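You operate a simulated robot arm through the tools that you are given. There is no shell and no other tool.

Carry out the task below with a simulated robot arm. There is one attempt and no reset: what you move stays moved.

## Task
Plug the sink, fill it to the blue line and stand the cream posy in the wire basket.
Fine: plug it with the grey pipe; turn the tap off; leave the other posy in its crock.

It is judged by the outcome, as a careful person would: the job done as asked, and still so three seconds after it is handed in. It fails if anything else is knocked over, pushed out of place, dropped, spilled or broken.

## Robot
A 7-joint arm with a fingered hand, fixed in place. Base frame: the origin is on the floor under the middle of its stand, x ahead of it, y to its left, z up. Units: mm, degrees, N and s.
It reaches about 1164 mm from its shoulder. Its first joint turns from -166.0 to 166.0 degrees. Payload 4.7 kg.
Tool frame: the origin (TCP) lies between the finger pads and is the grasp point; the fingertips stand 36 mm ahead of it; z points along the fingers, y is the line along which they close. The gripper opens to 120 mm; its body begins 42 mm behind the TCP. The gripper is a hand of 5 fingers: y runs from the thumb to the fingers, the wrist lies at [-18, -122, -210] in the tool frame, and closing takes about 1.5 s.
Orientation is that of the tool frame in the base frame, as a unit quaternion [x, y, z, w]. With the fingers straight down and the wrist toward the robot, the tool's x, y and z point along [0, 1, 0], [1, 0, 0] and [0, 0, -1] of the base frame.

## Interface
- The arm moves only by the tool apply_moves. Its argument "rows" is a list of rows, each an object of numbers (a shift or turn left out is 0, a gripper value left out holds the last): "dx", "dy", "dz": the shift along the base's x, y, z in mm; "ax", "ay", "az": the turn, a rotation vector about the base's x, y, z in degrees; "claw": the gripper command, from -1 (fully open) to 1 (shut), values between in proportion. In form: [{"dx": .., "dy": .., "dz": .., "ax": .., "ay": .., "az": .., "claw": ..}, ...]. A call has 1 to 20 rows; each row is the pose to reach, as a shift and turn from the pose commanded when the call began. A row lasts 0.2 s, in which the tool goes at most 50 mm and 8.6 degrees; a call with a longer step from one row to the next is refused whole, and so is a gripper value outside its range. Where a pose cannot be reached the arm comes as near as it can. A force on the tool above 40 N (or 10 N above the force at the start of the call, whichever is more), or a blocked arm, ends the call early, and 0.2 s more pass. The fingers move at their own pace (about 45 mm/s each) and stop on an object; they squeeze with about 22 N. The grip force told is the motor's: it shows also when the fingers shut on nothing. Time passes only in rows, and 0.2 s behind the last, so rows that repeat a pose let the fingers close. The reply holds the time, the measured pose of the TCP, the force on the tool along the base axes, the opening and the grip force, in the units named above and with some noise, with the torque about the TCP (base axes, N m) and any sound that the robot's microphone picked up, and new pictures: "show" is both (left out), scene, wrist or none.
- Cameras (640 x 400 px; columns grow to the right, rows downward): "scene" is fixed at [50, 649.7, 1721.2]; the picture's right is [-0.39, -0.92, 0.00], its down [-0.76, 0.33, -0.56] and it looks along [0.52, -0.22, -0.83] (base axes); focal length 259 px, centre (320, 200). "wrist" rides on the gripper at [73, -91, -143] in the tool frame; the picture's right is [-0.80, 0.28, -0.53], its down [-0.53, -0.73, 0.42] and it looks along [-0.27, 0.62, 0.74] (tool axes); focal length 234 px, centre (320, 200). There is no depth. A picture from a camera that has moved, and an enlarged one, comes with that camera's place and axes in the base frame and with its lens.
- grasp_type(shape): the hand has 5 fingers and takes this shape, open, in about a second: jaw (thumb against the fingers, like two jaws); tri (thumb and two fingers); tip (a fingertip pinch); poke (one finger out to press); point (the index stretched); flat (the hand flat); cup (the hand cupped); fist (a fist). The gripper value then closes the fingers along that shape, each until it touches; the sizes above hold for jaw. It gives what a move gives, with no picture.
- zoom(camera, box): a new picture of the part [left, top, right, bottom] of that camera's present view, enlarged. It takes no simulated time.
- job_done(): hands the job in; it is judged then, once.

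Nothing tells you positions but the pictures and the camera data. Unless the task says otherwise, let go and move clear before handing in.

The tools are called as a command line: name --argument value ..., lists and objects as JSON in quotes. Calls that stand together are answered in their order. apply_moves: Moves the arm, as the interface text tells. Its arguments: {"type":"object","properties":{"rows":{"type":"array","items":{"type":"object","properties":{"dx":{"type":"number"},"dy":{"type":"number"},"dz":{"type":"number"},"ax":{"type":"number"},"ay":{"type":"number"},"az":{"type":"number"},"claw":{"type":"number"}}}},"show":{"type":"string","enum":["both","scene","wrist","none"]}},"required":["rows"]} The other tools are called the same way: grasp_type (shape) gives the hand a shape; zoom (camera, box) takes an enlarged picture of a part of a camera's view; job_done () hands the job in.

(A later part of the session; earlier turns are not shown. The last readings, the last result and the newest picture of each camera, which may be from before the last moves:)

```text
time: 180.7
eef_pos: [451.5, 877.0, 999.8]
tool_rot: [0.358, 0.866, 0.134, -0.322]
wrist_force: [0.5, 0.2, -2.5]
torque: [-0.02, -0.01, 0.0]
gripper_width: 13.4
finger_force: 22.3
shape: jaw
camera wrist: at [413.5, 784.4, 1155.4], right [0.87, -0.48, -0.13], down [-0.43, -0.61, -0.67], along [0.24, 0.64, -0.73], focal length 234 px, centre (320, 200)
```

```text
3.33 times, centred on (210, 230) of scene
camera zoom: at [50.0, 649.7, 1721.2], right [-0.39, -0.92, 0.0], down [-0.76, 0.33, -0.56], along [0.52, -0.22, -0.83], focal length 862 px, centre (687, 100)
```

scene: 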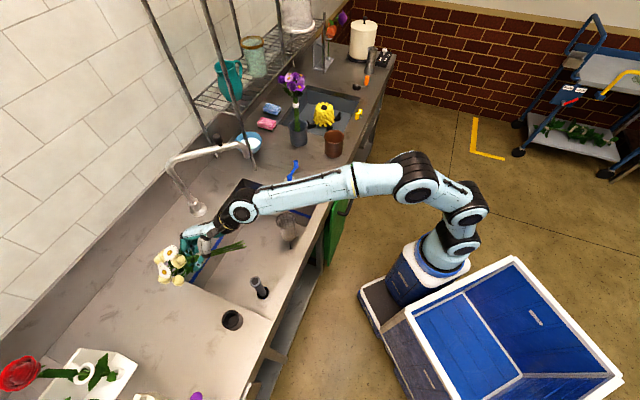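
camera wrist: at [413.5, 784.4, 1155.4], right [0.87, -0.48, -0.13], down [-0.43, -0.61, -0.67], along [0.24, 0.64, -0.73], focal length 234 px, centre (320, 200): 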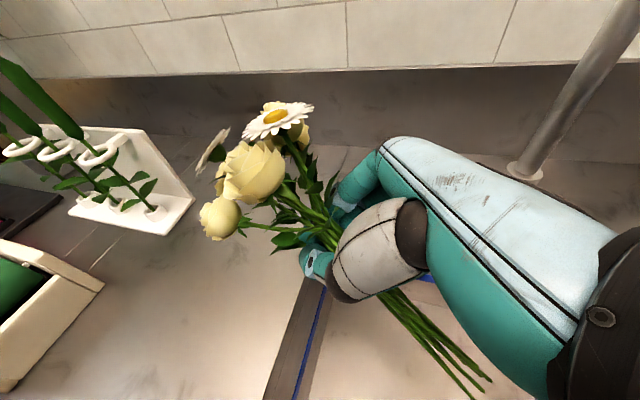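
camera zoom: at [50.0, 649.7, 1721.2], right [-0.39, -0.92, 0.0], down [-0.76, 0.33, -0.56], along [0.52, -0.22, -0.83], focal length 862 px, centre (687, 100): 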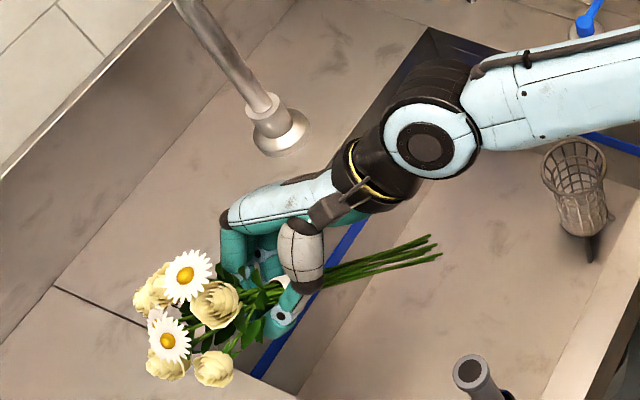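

It settled at about 61° and is static in free air. I'll rotate the hand gently and see whether it now moves with the hand.

apply_moves --rows '[{"ax": 0.6, "ay": 0.6}, {"ax": 1.8, "ay": 1.8}, {"ax": 3.4, "ay": 3.4}, {"ax": 5.2, "ay": 5.2}, {"ax": 7, "ay": 7}, {"ax": 8.8, "ay": 8.8}, {"ax": 10.6, "ay": 10.6}, {"ax": 12.4, "ay": 12.4}, {"ax": 14.2, "ay": 14.2}, {"ax": 15.8, "ay": 15.8}, {"ax": 17.2, "ay": 17.2}, {"ax": 18.4, "ay": 18.4}, {"ax": 19, "ay": 19}, {"ax": 19, "ay": 19}]' --show "both"

zoom --camera "scene" --box '[140, 170, 280, 290]'

```text
time: 183.7
eef_pos: [452.0, 877.5, 999.2]
tool_rot: [0.318, 0.767, 0.214, -0.515]
wrist_force: [0.5, -0.1, -2.8]
torque: [0.02, 0.01, 0.0]
gripper_width: 13.4
finger_force: 21.8
shape: jaw
camera wrist: at [460.9, 737.4, 1121.3], right [0.76, -0.36, -0.54], down [-0.65, -0.38, -0.66], along [0.03, 0.85, -0.53], focal length 234 px, centre (320, 200)
```

scene: 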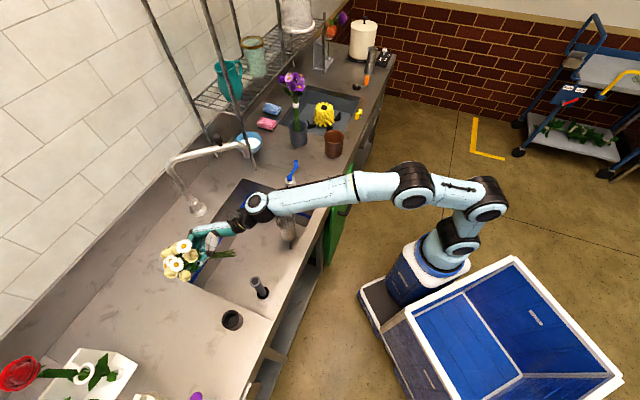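
wrist: 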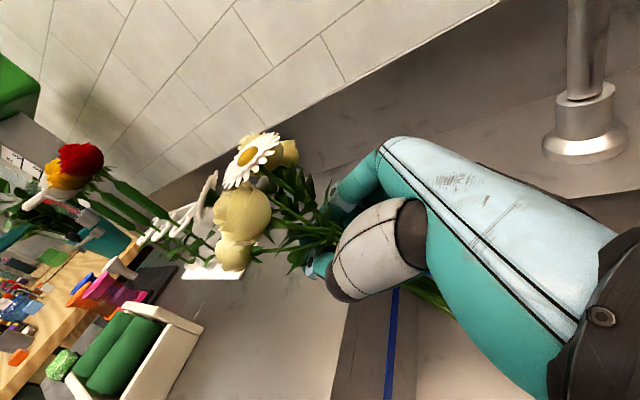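

```text
3.33 times, centred on (210, 230) of scene
camera zoom: at [50.0, 649.7, 1721.2], right [-0.39, -0.92, 0.0], down [-0.76, 0.33, -0.56], along [0.52, -0.22, -0.83], focal length 862 px, centre (687, 100)
```

zoom: 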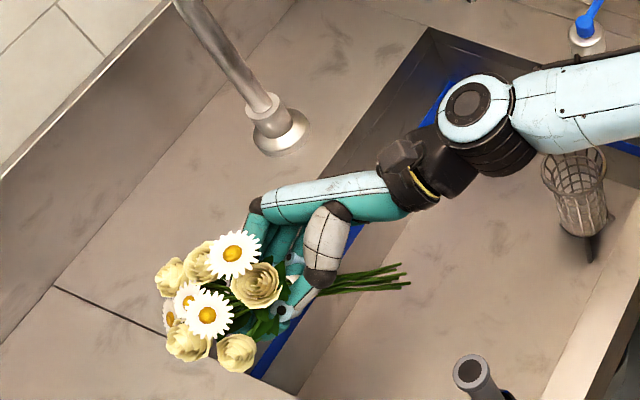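

The posy pivots almost freely about its balance point now and keeps its own lean of about 22°. That's usable: I can feed the stem end into the basket first, then swing the hand over to bring it upright. I'll tilt the hand back for wall clearance and move toward the basket.

apply_moves --rows '[{"dx": 3, "dy": -8, "dz": 4, "ax": -1, "ay": -1}, {"dx": 8, "dy": -20, "dz": 10, "ax": -3, "ay": -3}, {"dx": 14, "dy": -36, "dz": 18, "ax": -5.5, "ay": -5.5}, {"dx": 20, "dy": -54, "dz": 27, "ax": -8, "ay": -8}, {"dx": 27, "dy": -74, "dz": 36, "ax": -10.5, "ay": -10.5}, {"dx": 34, "dy": -94, "dz": 45, "ax": -13, "ay": -13}, {"dx": 41, "dy": -114, "dz": 53, "ax": -15, "ay": -15}, {"dx": 48, "dy": -134, "dz": 60, "ax": -16, "ay": -16}, {"dx": 54, "dy": -152, "dz": 65, "ax": -16, "ay": -16}, {"dx": 58, "dy": -166, "dz": 68, "ax": -16, "ay": -16}, {"dx": 60, "dy": -174, "dz": 70, "ax": -16, "ay": -16}, {"dx": 60, "dy": -177, "dz": 70, "ax": -16, "ay": -16}, {"dx": 60, "dy": -177, "dz": 70, "ax": -16, "ay": -16}]' --show "both"

zoom --camera "scene" --box '[180, 150, 340, 280]'

```text
time: 186.5
eef_pos: [512.9, 700.2, 1068.4]
tool_rot: [0.353, 0.854, 0.147, -0.353]
wrist_force: [-0.5, 0.0, -2.5]
torque: [0.0, 0.04, -0.04]
gripper_width: 13.5
finger_force: 22.3
shape: jaw
camera wrist: at [482.9, 599.1, 1221.7], right [0.86, -0.47, -0.2], down [-0.46, -0.57, -0.68], along [0.2, 0.68, -0.71], focal length 234 px, centre (320, 200)
```

scene: 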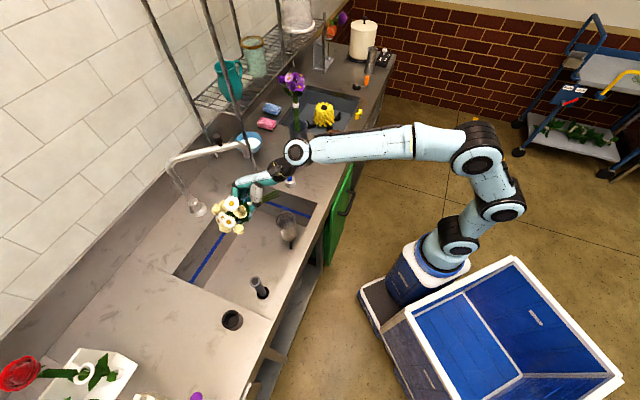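
wrist: 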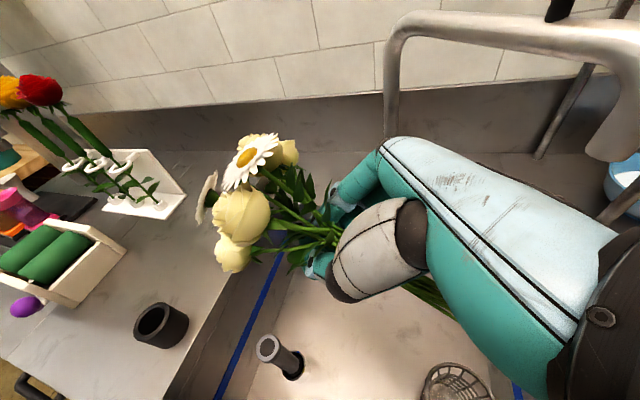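

```text
3.08 times, centred on (260, 215) of scene
camera zoom: at [50.0, 649.7, 1721.2], right [-0.39, -0.92, 0.0], down [-0.76, 0.33, -0.56], along [0.52, -0.22, -0.83], focal length 796 px, centre (505, 154)
```

zoom: 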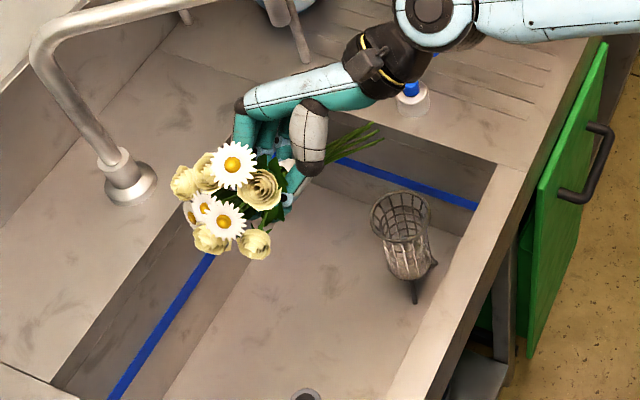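

I've worked out a feed-in path: hand horizontal heading about 100°, stem end into the basket rim first, then bring the hand back over it. First I'll rotate to that orientation above the sink.

apply_moves --rows '[{"dz": 3, "ax": 2, "ay": 1.1, "az": -1.7}, {"dz": 8, "ax": 5, "ay": 2.6, "az": -4.1}, {"dz": 14, "ax": 9, "ay": 4.7, "az": -7.4}, {"dz": 20, "ax": 13, "ay": 6.8, "az": -10.7}, {"dz": 26, "ax": 17, "ay": 8.9, "az": -13.9}, {"dz": 32, "ax": 21, "ay": 11, "az": -17.2}, {"dz": 38, "ax": 25, "ay": 13.1, "az": -20.5}, {"dz": 42, "ax": 29, "ay": 15.2, "az": -23.8}, {"dz": 45, "ax": 33, "ay": 17.3, "az": -27}, {"dz": 47, "ax": 36.5, "ay": 19.1, "az": -29.9}, {"dz": 48, "ax": 39, "ay": 20.4, "az": -32}, {"dz": 48, "ax": 40.5, "ay": 21.2, "az": -33.2}, {"dz": 48, "ax": 40.5, "ay": 21.2, "az": -33.2}]' --show "both"

zoom --camera "scene" --box '[180, 130, 340, 260]'

```text
time: 189.3
eef_pos: [539.3, 690.3, 1127.1]
tool_rot: [0.447, 0.565, 0.432, -0.543]
wrist_force: [0.4, -0.4, -3.0]
torque: [0.0, 0.01, 0.03]
gripper_width: 13.4
finger_force: 22.5
shape: jaw
out of reach, approached as far as the arm can: row 10, 11, 12, 13
camera wrist: at [481.8, 531.7, 1205.1], right [0.4, -0.48, -0.78], down [-0.8, 0.23, -0.55], along [0.44, 0.85, -0.29], focal length 234 px, centre (320, 200)
```

scene: 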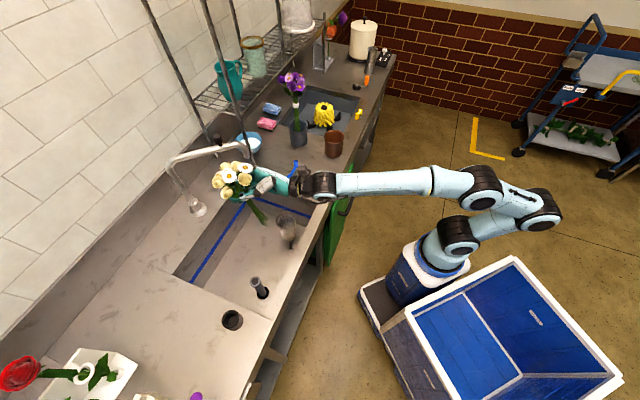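
wrist: 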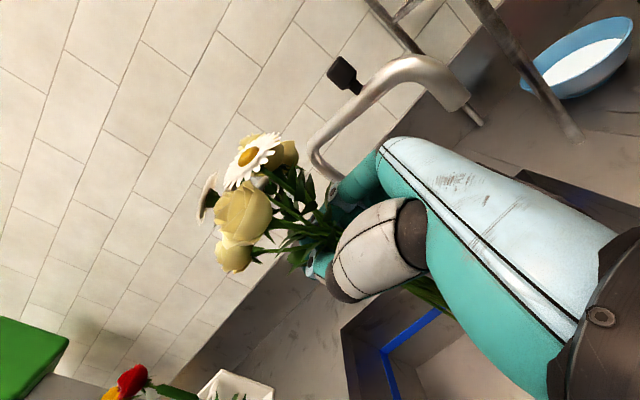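

```text
3.08 times, centred on (260, 195) of scene
camera zoom: at [50.0, 649.7, 1721.2], right [-0.39, -0.92, 0.0], down [-0.76, 0.33, -0.56], along [0.52, -0.22, -0.83], focal length 796 px, centre (505, 215)
```

zoom: 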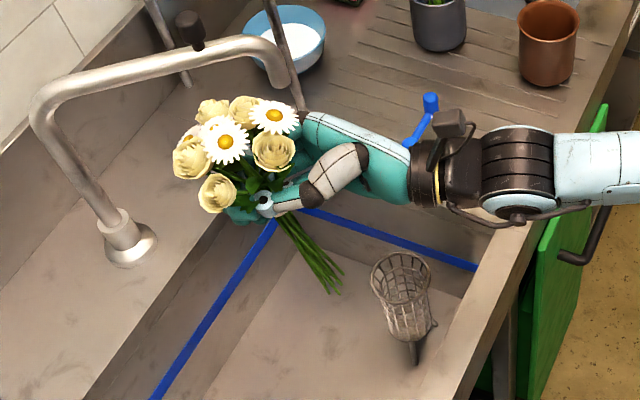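

The posy came up with the hand this time and is nearly upright. I'll bring it over the basket smoothly.

apply_moves --rows '[{"dx": 1, "dy": -3}, {"dx": 4, "dy": -9}, {"dx": 9, "dy": -18}, {"dx": 14, "dy": -29}, {"dx": 20, "dy": -41}, {"dx": 26, "dy": -53}, {"dx": 32, "dy": -64}, {"dx": 38, "dy": -74}, {"dx": 43, "dy": -83}, {"dx": 46, "dy": -89}, {"dx": 47, "dy": -91}, {"dx": 47, "dy": -91}]' --show "both"

zoom --camera "scene" --box '[200, 130, 340, 260]'

```text
time: 191.9
eef_pos: [586.2, 599.0, 1124.7]
tool_rot: [0.447, 0.565, 0.431, -0.543]
wrist_force: [-0.2, -0.5, -2.6]
torque: [0.0, 0.03, 0.02]
gripper_width: 13.7
finger_force: 22.0
shape: jaw
camera wrist: at [529.3, 441.1, 1203.8], right [0.4, -0.48, -0.78], down [-0.8, 0.23, -0.55], along [0.44, 0.85, -0.29], focal length 234 px, centre (320, 200)
```

scene: 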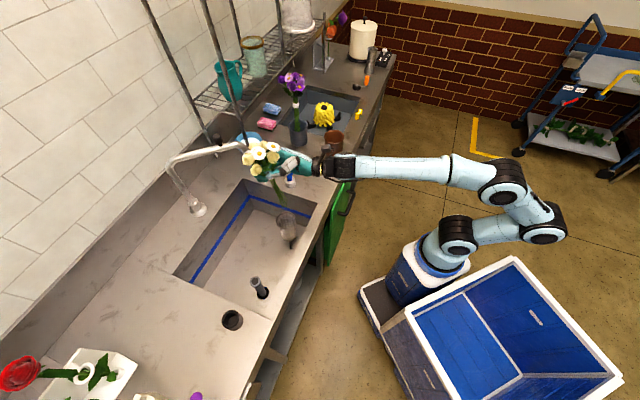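
wrist: 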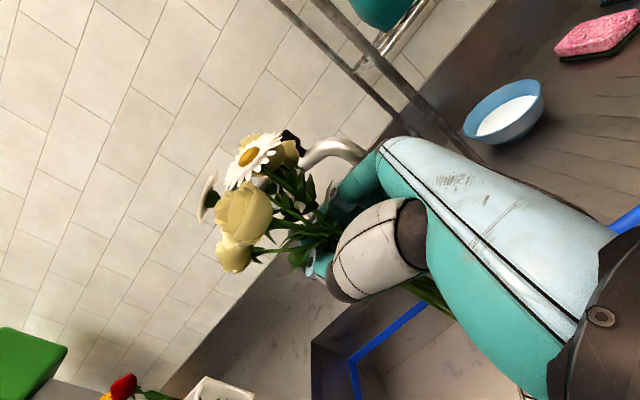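

```text
3.08 times, centred on (270, 195) of scene
camera zoom: at [50.0, 649.7, 1721.2], right [-0.39, -0.92, 0.0], down [-0.76, 0.33, -0.56], along [0.52, -0.22, -0.83], focal length 796 px, centre (474, 215)
```

zoom: 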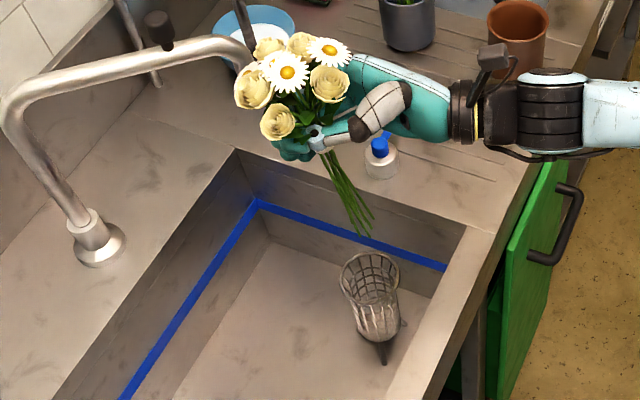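

Holding steady. I'll shift over the basket's rim and lower until the stem end is just above it, then compare directly in the picture.

apply_moves --rows '[{"dx": -2, "dz": -3}, {"dx": -5, "dz": -10}, {"dx": -8, "dz": -19}, {"dx": -11, "dz": -29}, {"dx": -12, "dz": -39}, {"dx": -12, "dz": -49}, {"dx": -12, "dz": -59}, {"dx": -12, "dz": -68}, {"dx": -12, "dz": -75}, {"dx": -12, "dz": -79}, {"dx": -12, "dz": -80}, {"dx": -12, "dz": -80}]' --show "both"

zoom --camera "scene" --box '[250, 170, 330, 250]'

```text
time: 194.5
eef_pos: [575.1, 598.8, 1044.5]
tool_rot: [0.446, 0.566, 0.431, -0.543]
wrist_force: [0.6, 0.8, -1.9]
torque: [0.0, 0.01, 0.01]
gripper_width: 13.4
finger_force: 21.9
shape: jaw
camera wrist: at [517.1, 441.1, 1123.8], right [0.4, -0.48, -0.78], down [-0.8, 0.23, -0.55], along [0.44, 0.85, -0.29], focal length 234 px, centre (320, 200)
```

scene: 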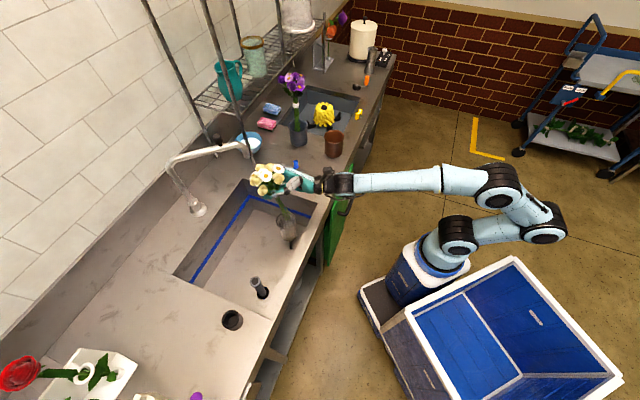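
wrist: 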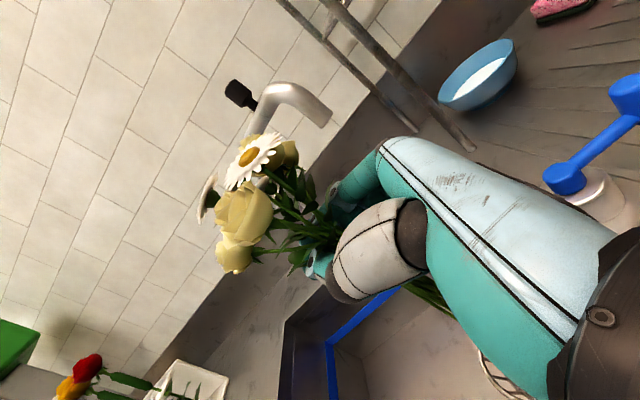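

```text
5.00 times, centred on (290, 210) of scene
camera zoom: at [50.0, 649.7, 1721.2], right [-0.39, -0.92, 0.0], down [-0.76, 0.33, -0.56], along [0.52, -0.22, -0.83], focal length 1293 px, centre (470, 150)
```

zoom: 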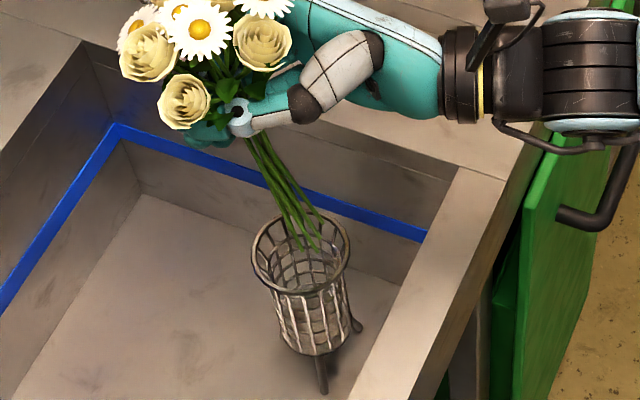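

The stem ends sit right inside the rim in the picture. Lowering slowly into the basket while watching the force.

apply_moves --rows '[{"dz": -3}, {"dz": -8}, {"dz": -14}, {"dz": -20}, {"dz": -26}, {"dz": -32}, {"dz": -38}, {"dz": -44}, {"dz": -48}, {"dz": -50}, {"dz": -50}]' --show "none"

zoom --camera "scene" --box '[250, 170, 330, 250]'

zoom --camera "wrist" --box '[180, 100, 520, 400]'

```text
time: 196.9
eef_pos: [574.4, 599.4, 996.7]
tool_rot: [0.447, 0.566, 0.431, -0.542]
wrist_force: [-0.4, 0.8, 1.4]
torque: [0.02, -0.04, 0.01]
gripper_width: 13.3
finger_force: 21.7
shape: jaw
```

```text
5.00 times, centred on (290, 210) of scene
camera zoom: at [50.0, 649.7, 1721.2], right [-0.39, -0.92, 0.0], down [-0.76, 0.33, -0.56], along [0.52, -0.22, -0.83], focal length 1293 px, centre (470, 150)
```

zoom: 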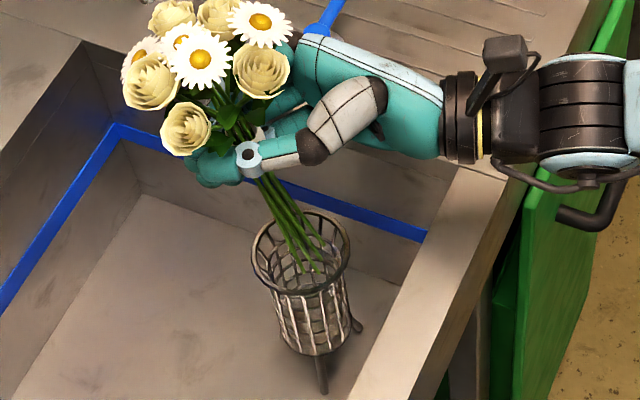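

```text
1.33 times, centred on (350, 250) of wrist
camera zoom: at [517.4, 441.1, 1074.4], right [0.4, -0.48, -0.78], down [-0.8, 0.23, -0.55], along [0.44, 0.85, -0.29], focal length 312 px, centre (280, 133)
```

zoom: 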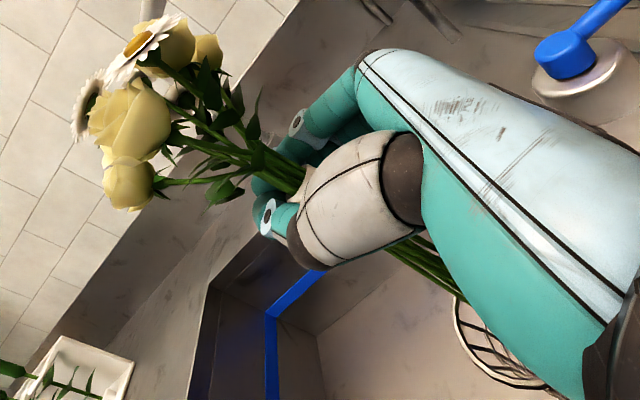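

zoom --camera "scene" --box '[270, 200, 310, 240]'

apply_moves --rows '[{"dz": -4}, {"dz": -8}, {"dz": -12}, {"dz": -12}]' --show "none"

zoom --camera "scene" --box '[250, 170, 330, 250]'

```text
10.00 times, centred on (290, 220) of scene
camera zoom: at [50.0, 649.7, 1721.2], right [-0.39, -0.92, 0.0], down [-0.76, 0.33, -0.56], along [0.52, -0.22, -0.83], focal length 2587 px, centre (620, 0)
```

zoom: 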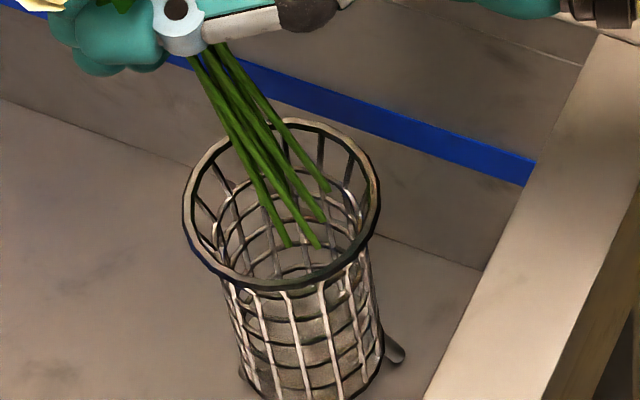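

```text
time: 197.9
eef_pos: [575.1, 599.3, 984.5]
tool_rot: [0.446, 0.565, 0.432, -0.544]
wrist_force: [0.3, 1.9, 1.0]
torque: [0.01, -0.03, 0.01]
gripper_width: 13.5
finger_force: 22.5
shape: jaw
```

```text
5.00 times, centred on (290, 210) of scene
camera zoom: at [50.0, 649.7, 1721.2], right [-0.39, -0.92, 0.0], down [-0.76, 0.33, -0.56], along [0.52, -0.22, -0.83], focal length 1293 px, centre (470, 150)
```

zoom: 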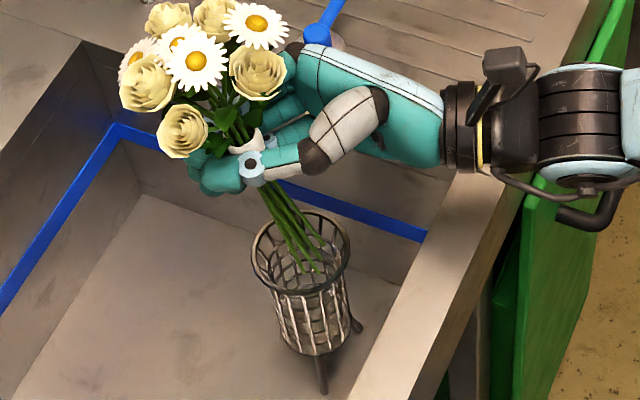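

The stem tips are touching the right side of the basket. I'll back up a little, shift about 10 mm toward +y and lower again.

apply_moves --rows '[{"dz": 5}, {"dx": 1, "dy": 3, "dz": 9}, {"dx": 3, "dy": 7, "dz": 10}, {"dx": 4, "dy": 10, "dz": 10}, {"dx": 4, "dy": 10, "dz": 10}]' --show "none"

zoom --camera "scene" --box '[270, 200, 310, 240]'

apply_moves --rows '[{"dz": -5}, {"dz": -10}, {"dz": -15}, {"dz": -20}, {"dz": -25}, {"dz": -25}]' --show "none"

zoom --camera "scene" --box '[250, 170, 330, 250]'

```text
time: 199.1
eef_pos: [579.3, 610.4, 994.5]
tool_rot: [0.447, 0.565, 0.432, -0.542]
wrist_force: [-0.2, 0.8, -2.6]
torque: [0.01, 0.06, -0.01]
gripper_width: 13.3
finger_force: 22.9
shape: jaw
```

```text
10.00 times, centred on (290, 220) of scene
camera zoom: at [50.0, 649.7, 1721.2], right [-0.39, -0.92, 0.0], down [-0.76, 0.33, -0.56], along [0.52, -0.22, -0.83], focal length 2587 px, centre (620, 0)
```

zoom: 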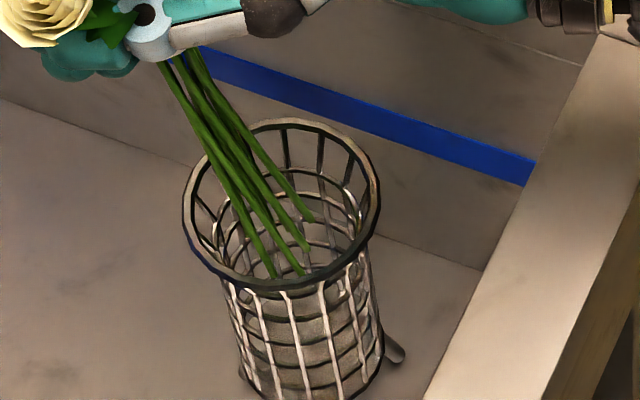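

```text
time: 200.5
eef_pos: [580.4, 608.7, 968.1]
tool_rot: [0.447, 0.566, 0.432, -0.541]
wrist_force: [-0.5, 0.4, -2.0]
torque: [0.01, 0.03, -0.03]
gripper_width: 13.3
finger_force: 21.9
shape: jaw
```

```text
5.00 times, centred on (290, 210) of scene
camera zoom: at [50.0, 649.7, 1721.2], right [-0.39, -0.92, 0.0], down [-0.76, 0.33, -0.56], along [0.52, -0.22, -0.83], focal length 1293 px, centre (470, 150)
```

zoom: 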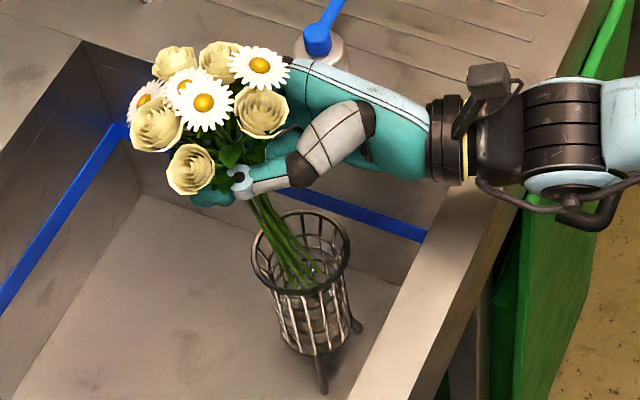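

It's going in freely now. Lowering further.

apply_moves --rows '[{"dz": -5}, {"dz": -10}, {"dz": -15}, {"dz": -20}, {"dz": -20}]' --show "both"

zoom --camera "scene" --box '[250, 170, 330, 250]'

```text
time: 201.7
eef_pos: [579.0, 609.1, 947.5]
tool_rot: [0.446, 0.565, 0.432, -0.543]
wrist_force: [-0.6, -0.4, -2.1]
torque: [0.01, 0.05, 0.0]
gripper_width: 13.5
finger_force: 22.1
shape: jaw
camera wrist: at [521.3, 451.0, 1026.7], right [0.4, -0.48, -0.78], down [-0.8, 0.23, -0.55], along [0.44, 0.85, -0.29], focal length 234 px, centre (320, 200)
```

scene: 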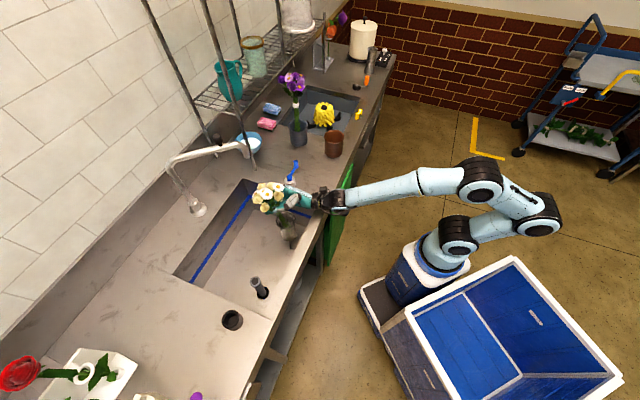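
wrist: 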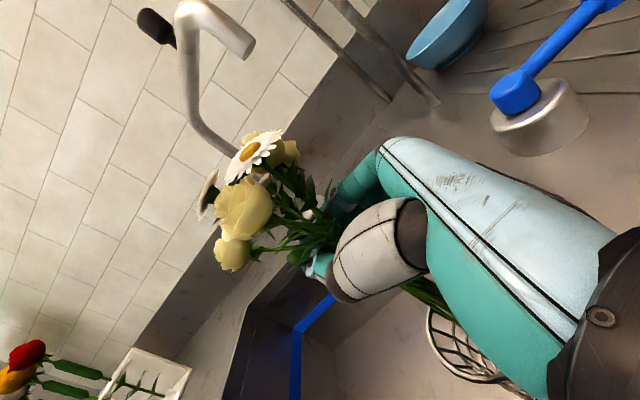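

```text
5.00 times, centred on (290, 210) of scene
camera zoom: at [50.0, 649.7, 1721.2], right [-0.39, -0.92, 0.0], down [-0.76, 0.33, -0.56], along [0.52, -0.22, -0.83], focal length 1293 px, centre (470, 150)
```

zoom: 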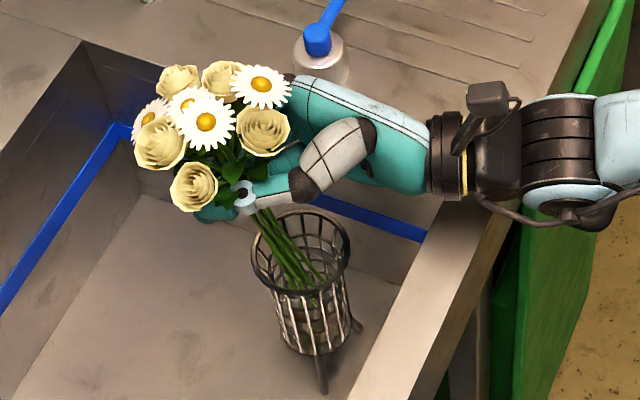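

The stems are about 70 mm inside the basket. I'll open the fingers slowly so the bouquet settles down between them in a controlled way.

apply_moves --rows '[{"claw": 0.75}, {"claw": 0.65}, {"claw": 0.55}, {"claw": 0.45}, {"claw": 0.4}, {"claw": 0.4}]' --show "none"

zoom --camera "scene" --box '[250, 170, 330, 250]'

zoom --camera "wrist" --box '[180, 100, 520, 400]'

```text
time: 203.1
eef_pos: [578.3, 608.6, 948.3]
tool_rot: [0.447, 0.566, 0.431, -0.542]
wrist_force: [0.1, 0.2, -2.1]
torque: [-0.03, 0.07, -0.04]
gripper_width: 35.8
finger_force: 0.1
shape: jaw
```

```text
5.00 times, centred on (290, 210) of scene
camera zoom: at [50.0, 649.7, 1721.2], right [-0.39, -0.92, 0.0], down [-0.76, 0.33, -0.56], along [0.52, -0.22, -0.83], focal length 1293 px, centre (470, 150)
```

zoom: 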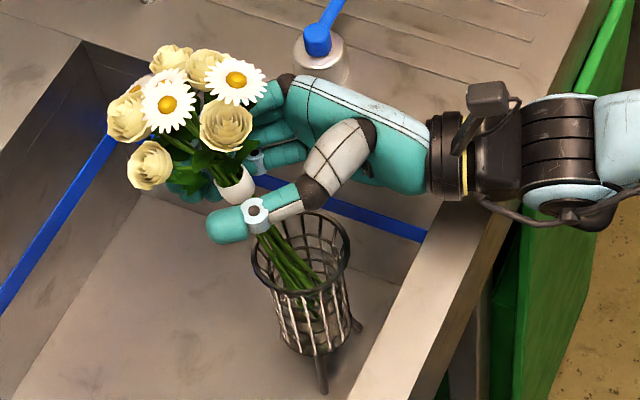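

```text
1.33 times, centred on (350, 250) of wrist
camera zoom: at [521.3, 451.0, 1026.7], right [0.4, -0.48, -0.78], down [-0.8, 0.23, -0.55], along [0.44, 0.85, -0.29], focal length 312 px, centre (280, 133)
```

zoom: 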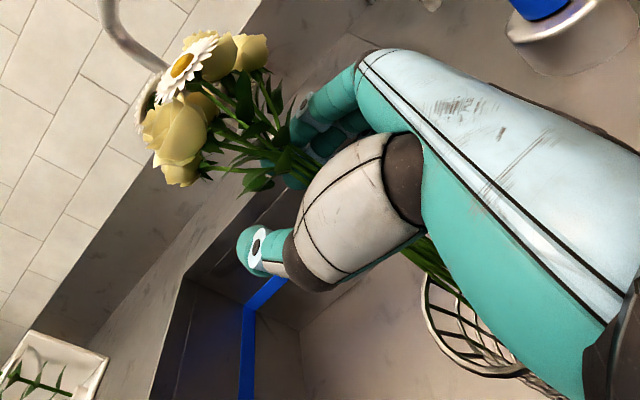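

apply_moves --rows '[{"claw": 0.3}, {"claw": 0.2}, {"claw": 0.1}, {"claw": 0}, {"claw": -0.1}, {"claw": -0.2}, {"claw": -0.2}]' --show "none"

zoom --camera "scene" --box '[250, 170, 330, 250]'

zoom --camera "wrist" --box '[180, 100, 520, 400]'

```text
time: 204.7
eef_pos: [578.0, 608.9, 947.7]
tool_rot: [0.446, 0.565, 0.432, -0.543]
wrist_force: [-0.4, -0.6, -2.2]
torque: [-0.06, 0.09, -0.04]
gripper_width: 71.4
finger_force: 0.1
shape: jaw
```

```text
5.00 times, centred on (290, 210) of scene
camera zoom: at [50.0, 649.7, 1721.2], right [-0.39, -0.92, 0.0], down [-0.76, 0.33, -0.56], along [0.52, -0.22, -0.83], focal length 1293 px, centre (470, 150)
```

zoom: 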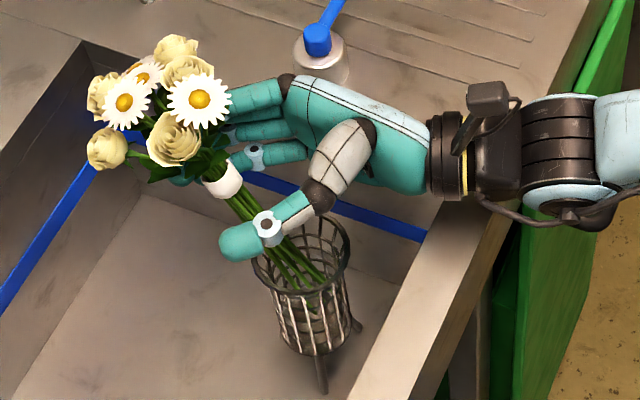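

```text
1.33 times, centred on (350, 250) of wrist
camera zoom: at [521.3, 451.0, 1026.7], right [0.4, -0.48, -0.78], down [-0.8, 0.23, -0.55], along [0.44, 0.85, -0.29], focal length 312 px, centre (280, 133)
```

zoom: 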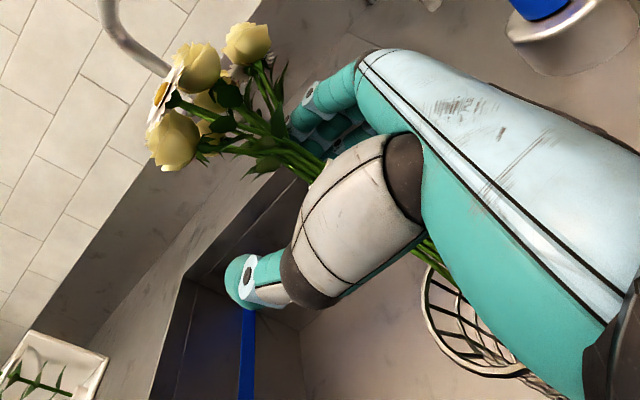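

It's leaning forward on my fingers as I open, so I'll close again, bring it upright over the basket first, and then release.

apply_moves --rows '[{"claw": 0.1}, {"claw": 0.4}, {"claw": 0.7}, {"claw": 1}, {"claw": 1}, {"claw": 1}, {"claw": 1}, {"claw": 1}]' --show "none"

zoom --camera "scene" --box '[250, 170, 330, 250]'

zoom --camera "wrist" --box '[180, 100, 520, 400]'

```text
time: 206.5
eef_pos: [578.8, 609.8, 947.1]
tool_rot: [0.446, 0.566, 0.432, -0.542]
wrist_force: [0.9, -0.1, -0.9]
torque: [-0.02, 0.05, -0.02]
gripper_width: 5.5
finger_force: 21.3
shape: jaw
```

```text
5.00 times, centred on (290, 210) of scene
camera zoom: at [50.0, 649.7, 1721.2], right [-0.39, -0.92, 0.0], down [-0.76, 0.33, -0.56], along [0.52, -0.22, -0.83], focal length 1293 px, centre (470, 150)
```

zoom: 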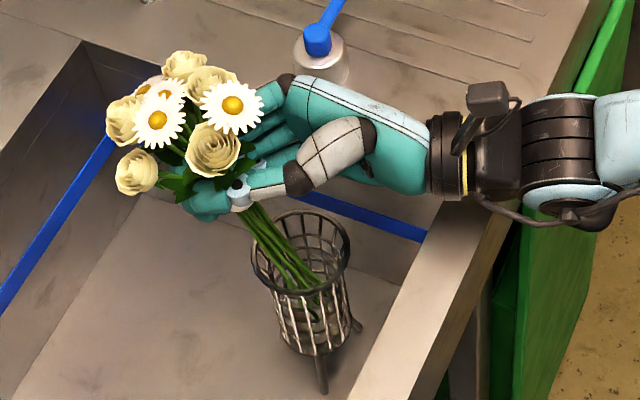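

```text
1.33 times, centred on (350, 250) of wrist
camera zoom: at [521.3, 451.0, 1026.6], right [0.4, -0.48, -0.78], down [-0.8, 0.23, -0.55], along [0.44, 0.85, -0.29], focal length 312 px, centre (280, 133)
```

zoom: 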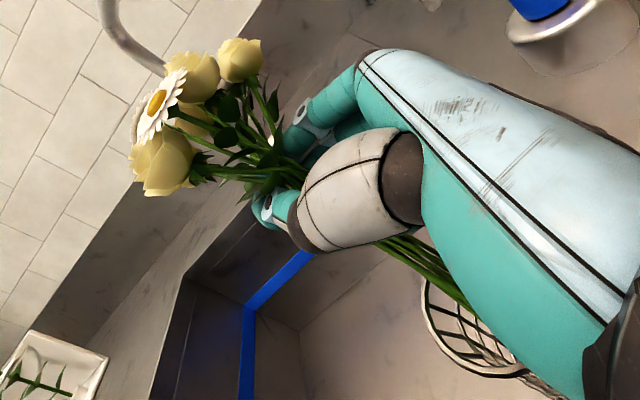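

apply_moves --rows '[{"dx": 1, "dy": -4}, {"dx": 2, "dy": -9}, {"dx": 3, "dy": -14}, {"dx": 4, "dy": -19}, {"dx": 5.5, "dy": -24}, {"dx": 7, "dy": -29}, {"dx": 8, "dy": -34}, {"dx": 9, "dy": -38}, {"dx": 9.5, "dy": -40}, {"dx": 9.5, "dy": -40}]' --show "none"

zoom --camera "scene" --box '[250, 170, 330, 250]'

zoom --camera "wrist" --box '[180, 100, 520, 400]'

```text
time: 208.7
eef_pos: [587.9, 569.8, 948.4]
tool_rot: [0.447, 0.566, 0.431, -0.543]
wrist_force: [-0.7, 2.7, 1.1]
torque: [0.57, 0.12, -0.04]
gripper_width: 6.3
finger_force: 22.1
shape: jaw
```

```text
5.00 times, centred on (290, 210) of scene
camera zoom: at [50.0, 649.7, 1721.2], right [-0.39, -0.92, 0.0], down [-0.76, 0.33, -0.56], along [0.52, -0.22, -0.83], focal length 1293 px, centre (470, 150)
```

zoom: 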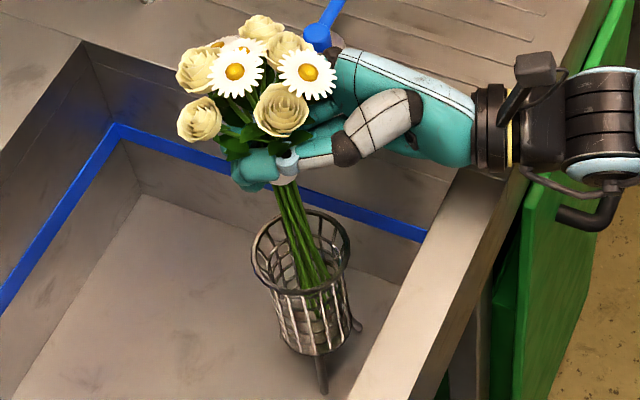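

```text
1.33 times, centred on (350, 250) of wrist
camera zoom: at [531.4, 411.3, 1026.8], right [0.4, -0.48, -0.78], down [-0.8, 0.23, -0.55], along [0.44, 0.85, -0.29], focal length 312 px, centre (280, 133)
```

zoom: 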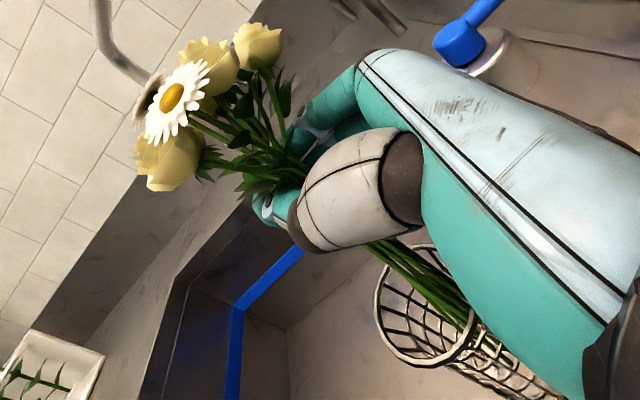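

The posy is upright with its stems well inside the basket. I'll tip the hand down 18° so I can lower further without the hand meeting the counter edge.

apply_moves --rows '[{"dy": 2, "ax": -1, "ay": -0.2}, {"dy": 3, "dz": -2, "ax": -3, "ay": -0.7}, {"dy": 4, "dz": -6, "ax": -5.5, "ay": -1.3}, {"dy": 4, "dz": -11, "ax": -8, "ay": -1.9}, {"dy": 4, "dz": -16, "ax": -10.5, "ay": -2.5}, {"dy": 4, "dz": -21, "ax": -13, "ay": -3}, {"dy": 4, "dz": -26, "ax": -15, "ay": -3.5}, {"dy": 4, "dz": -31, "ax": -16.7, "ay": -3.9}, {"dy": 4, "dz": -35, "ax": -17.5, "ay": -4.1}, {"dy": 4, "dz": -38, "ax": -17.5, "ay": -4.1}, {"dy": 4, "dz": -38, "ax": -17.5, "ay": -4.1}]' --show "none"

zoom --camera "scene" --box '[250, 170, 330, 250]'

zoom --camera "wrist" --box '[180, 100, 520, 400]'

```text
time: 210.8
eef_pos: [587.7, 574.7, 922.2]
tool_rot: [0.503, 0.644, 0.361, -0.451]
wrist_force: [-8.1, 15.3, 0.3]
torque: [2.46, 1.04, -0.4]
gripper_width: 5.5
finger_force: 21.9
shape: jaw
stopped in row 10: the force on the tool passed its limit at 42 N (the readings are from after the stop); the commanded pose is now the measured one
```

```text
5.00 times, centred on (290, 210) of scene
camera zoom: at [50.0, 649.7, 1721.2], right [-0.39, -0.92, 0.0], down [-0.76, 0.33, -0.56], along [0.52, -0.22, -0.83], focal length 1293 px, centre (470, 150)
```

zoom: 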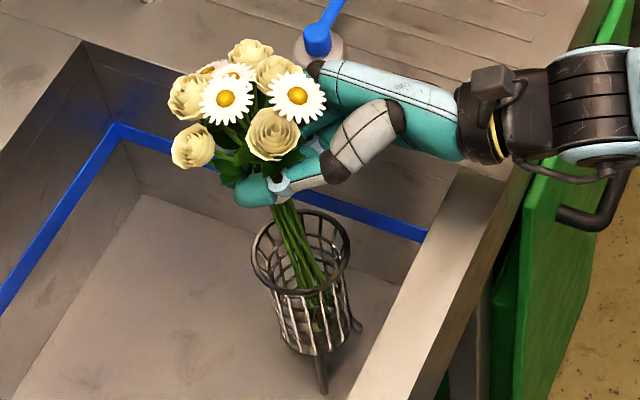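

```text
1.33 times, centred on (350, 250) of wrist
camera zoom: at [523.1, 445.3, 1037.7], right [0.46, -0.68, -0.58], down [-0.76, 0.05, -0.65], along [0.47, 0.74, -0.49], focal length 312 px, centre (280, 133)
```

zoom: 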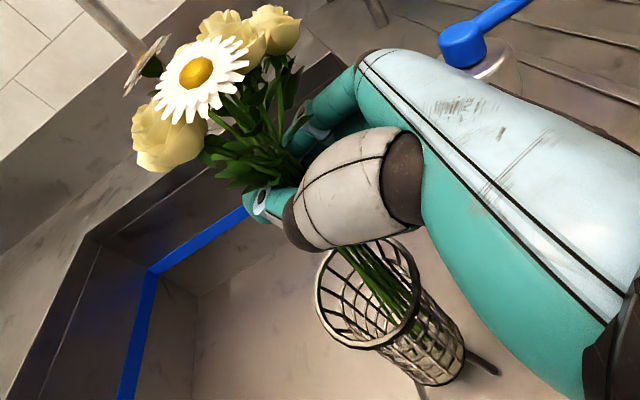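

The basket is taking about 17 N of side load from the stems and hasn't moved, so it's sturdy, but I'll relieve that by easing the hand forward, and lower a little more.

apply_moves --rows '[{"dx": -1, "dy": 4}, {"dx": -2, "dy": 8}, {"dx": -3, "dy": 12, "dz": -3}, {"dx": -4, "dy": 15, "dz": -7}, {"dx": -4, "dy": 17, "dz": -11}, {"dx": -4, "dy": 17, "dz": -15}, {"dx": -4, "dy": 17, "dz": -15}]' --show "none"

zoom --camera "scene" --box '[250, 170, 330, 250]'

zoom --camera "wrist" --box '[180, 100, 520, 400]'

```text
time: 212.3
eef_pos: [582.8, 593.8, 912.3]
tool_rot: [0.498, 0.645, 0.365, -0.45]
wrist_force: [-18.2, 19.9, 2.8]
torque: [0.4, 0.36, -0.85]
gripper_width: 5.6
finger_force: 21.6
shape: jaw
stopped in row 7: the force on the tool passed its limit at 42 N (the readings are from after the stop); the commanded pose is now the measured one
```

```text
5.00 times, centred on (290, 210) of scene
camera zoom: at [50.0, 649.7, 1721.2], right [-0.39, -0.92, 0.0], down [-0.76, 0.33, -0.56], along [0.52, -0.22, -0.83], focal length 1293 px, centre (470, 150)
```

zoom: 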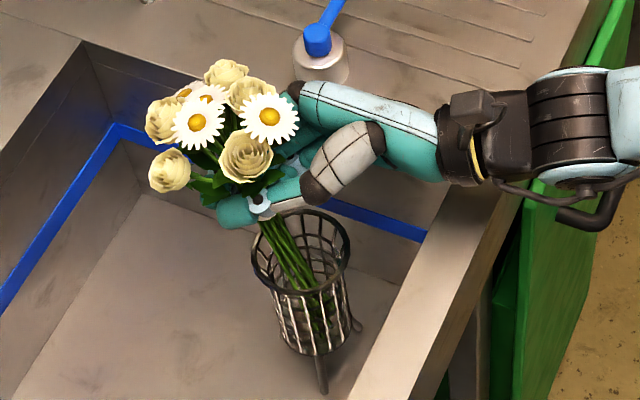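

```text
1.33 times, centred on (350, 250) of wrist
camera zoom: at [517.5, 462.5, 1026.8], right [0.46, -0.67, -0.58], down [-0.75, 0.05, -0.66], along [0.47, 0.74, -0.48], focal length 312 px, centre (280, 133)
```

zoom: 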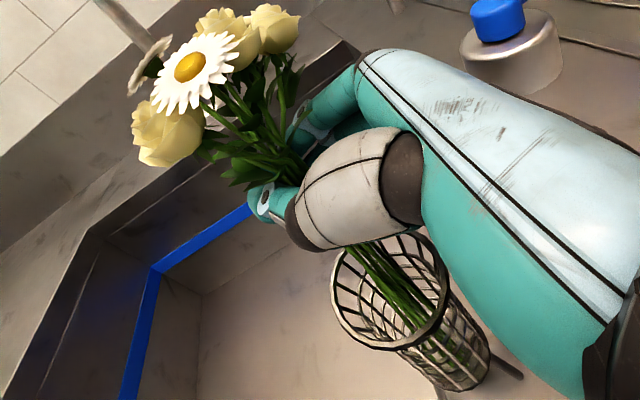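

The knuckles are touching the counter edge on the right. I'll raise a little and move away from it.

apply_moves --rows '[{"dz": 4}, {"dz": 8, "dx": -3, "dy": 3}, {"dz": 12, "dx": -6, "dy": 6}, {"dz": 12, "dx": -6, "dy": 6}]' --show "none"

zoom --camera "scene" --box '[250, 170, 330, 250]'

```text
time: 213.3
eef_pos: [580.1, 598.2, 922.0]
tool_rot: [0.5, 0.644, 0.364, -0.449]
wrist_force: [0.9, 0.6, -0.2]
torque: [0.13, -0.08, 0.03]
gripper_width: 5.8
finger_force: 21.7
shape: jaw
```

```text
5.00 times, centred on (290, 210) of scene
camera zoom: at [50.0, 649.7, 1721.2], right [-0.39, -0.92, 0.0], down [-0.76, 0.33, -0.56], along [0.52, -0.22, -0.83], focal length 1293 px, centre (470, 150)
```

zoom: 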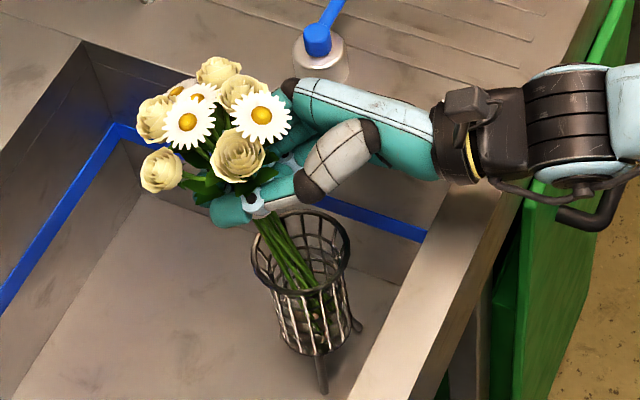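

Forces are back to zero and the stem ends are close to the basket floor. Now I'll open the hand gradually.

apply_moves --rows '[{"claw": 0.7}, {"claw": 0.5}, {"claw": 0.35}, {"claw": 0.2}, {"claw": 0.2}]' --show "none"

zoom --camera "scene" --box '[250, 170, 330, 250]'

zoom --camera "wrist" --box '[180, 100, 520, 400]'

```text
time: 214.5
eef_pos: [578.3, 598.2, 922.3]
tool_rot: [0.501, 0.643, 0.364, -0.45]
wrist_force: [-1.7, -0.5, -1.9]
torque: [0.05, 0.12, -0.03]
gripper_width: 47.2
finger_force: 0.0
shape: jaw
```

```text
5.00 times, centred on (290, 210) of scene
camera zoom: at [50.0, 649.7, 1721.2], right [-0.39, -0.92, 0.0], down [-0.76, 0.33, -0.56], along [0.52, -0.22, -0.83], focal length 1293 px, centre (470, 150)
```

zoom: 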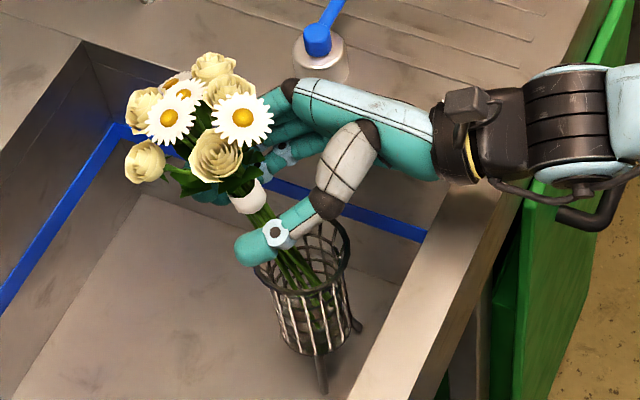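

```text
1.33 times, centred on (350, 250) of wrist
camera zoom: at [513.8, 467.9, 1037.2], right [0.46, -0.67, -0.58], down [-0.75, 0.05, -0.66], along [0.47, 0.74, -0.48], focal length 312 px, centre (280, 133)
```

zoom: 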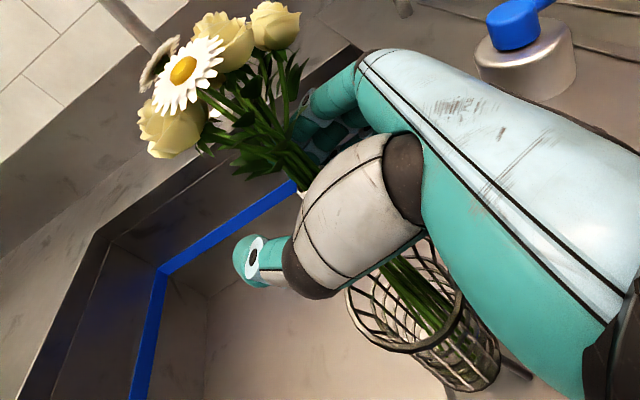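

apply_moves --rows '[{"claw": 0}, {"claw": -0.2}, {"claw": -0.4}, {"claw": -0.5}, {"claw": -0.5}, {"claw": -0.5}]' --show "none"

zoom --camera "scene" --box '[250, 170, 330, 250]'

zoom --camera "wrist" --box '[180, 100, 520, 400]'

```text
time: 215.9
eef_pos: [578.6, 597.9, 922.5]
tool_rot: [0.501, 0.644, 0.364, -0.449]
wrist_force: [-1.2, -0.3, -2.3]
torque: [0.05, 0.09, -0.01]
gripper_width: 89.5
finger_force: 0.0
shape: jaw
```

```text
5.00 times, centred on (290, 210) of scene
camera zoom: at [50.0, 649.7, 1721.2], right [-0.39, -0.92, 0.0], down [-0.76, 0.33, -0.56], along [0.52, -0.22, -0.83], focal length 1293 px, centre (470, 150)
```

zoom: 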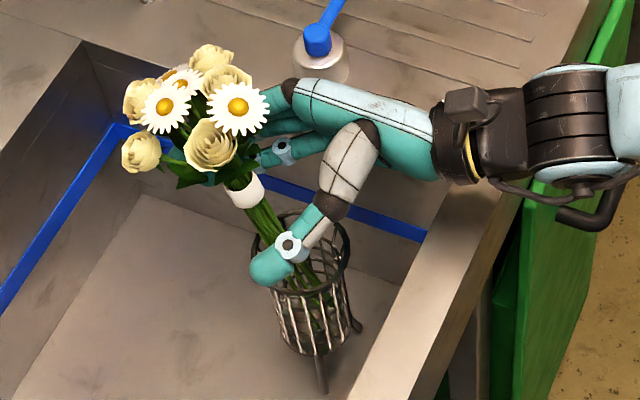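

```text
1.33 times, centred on (350, 250) of wrist
camera zoom: at [513.8, 467.8, 1037.3], right [0.46, -0.67, -0.58], down [-0.75, 0.05, -0.66], along [0.47, 0.74, -0.48], focal length 312 px, centre (280, 133)
```

zoom: 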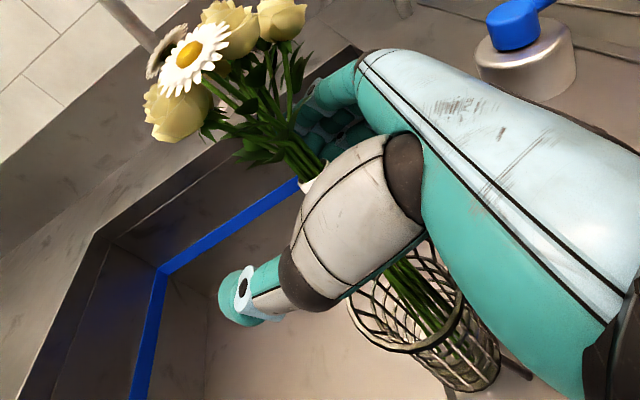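

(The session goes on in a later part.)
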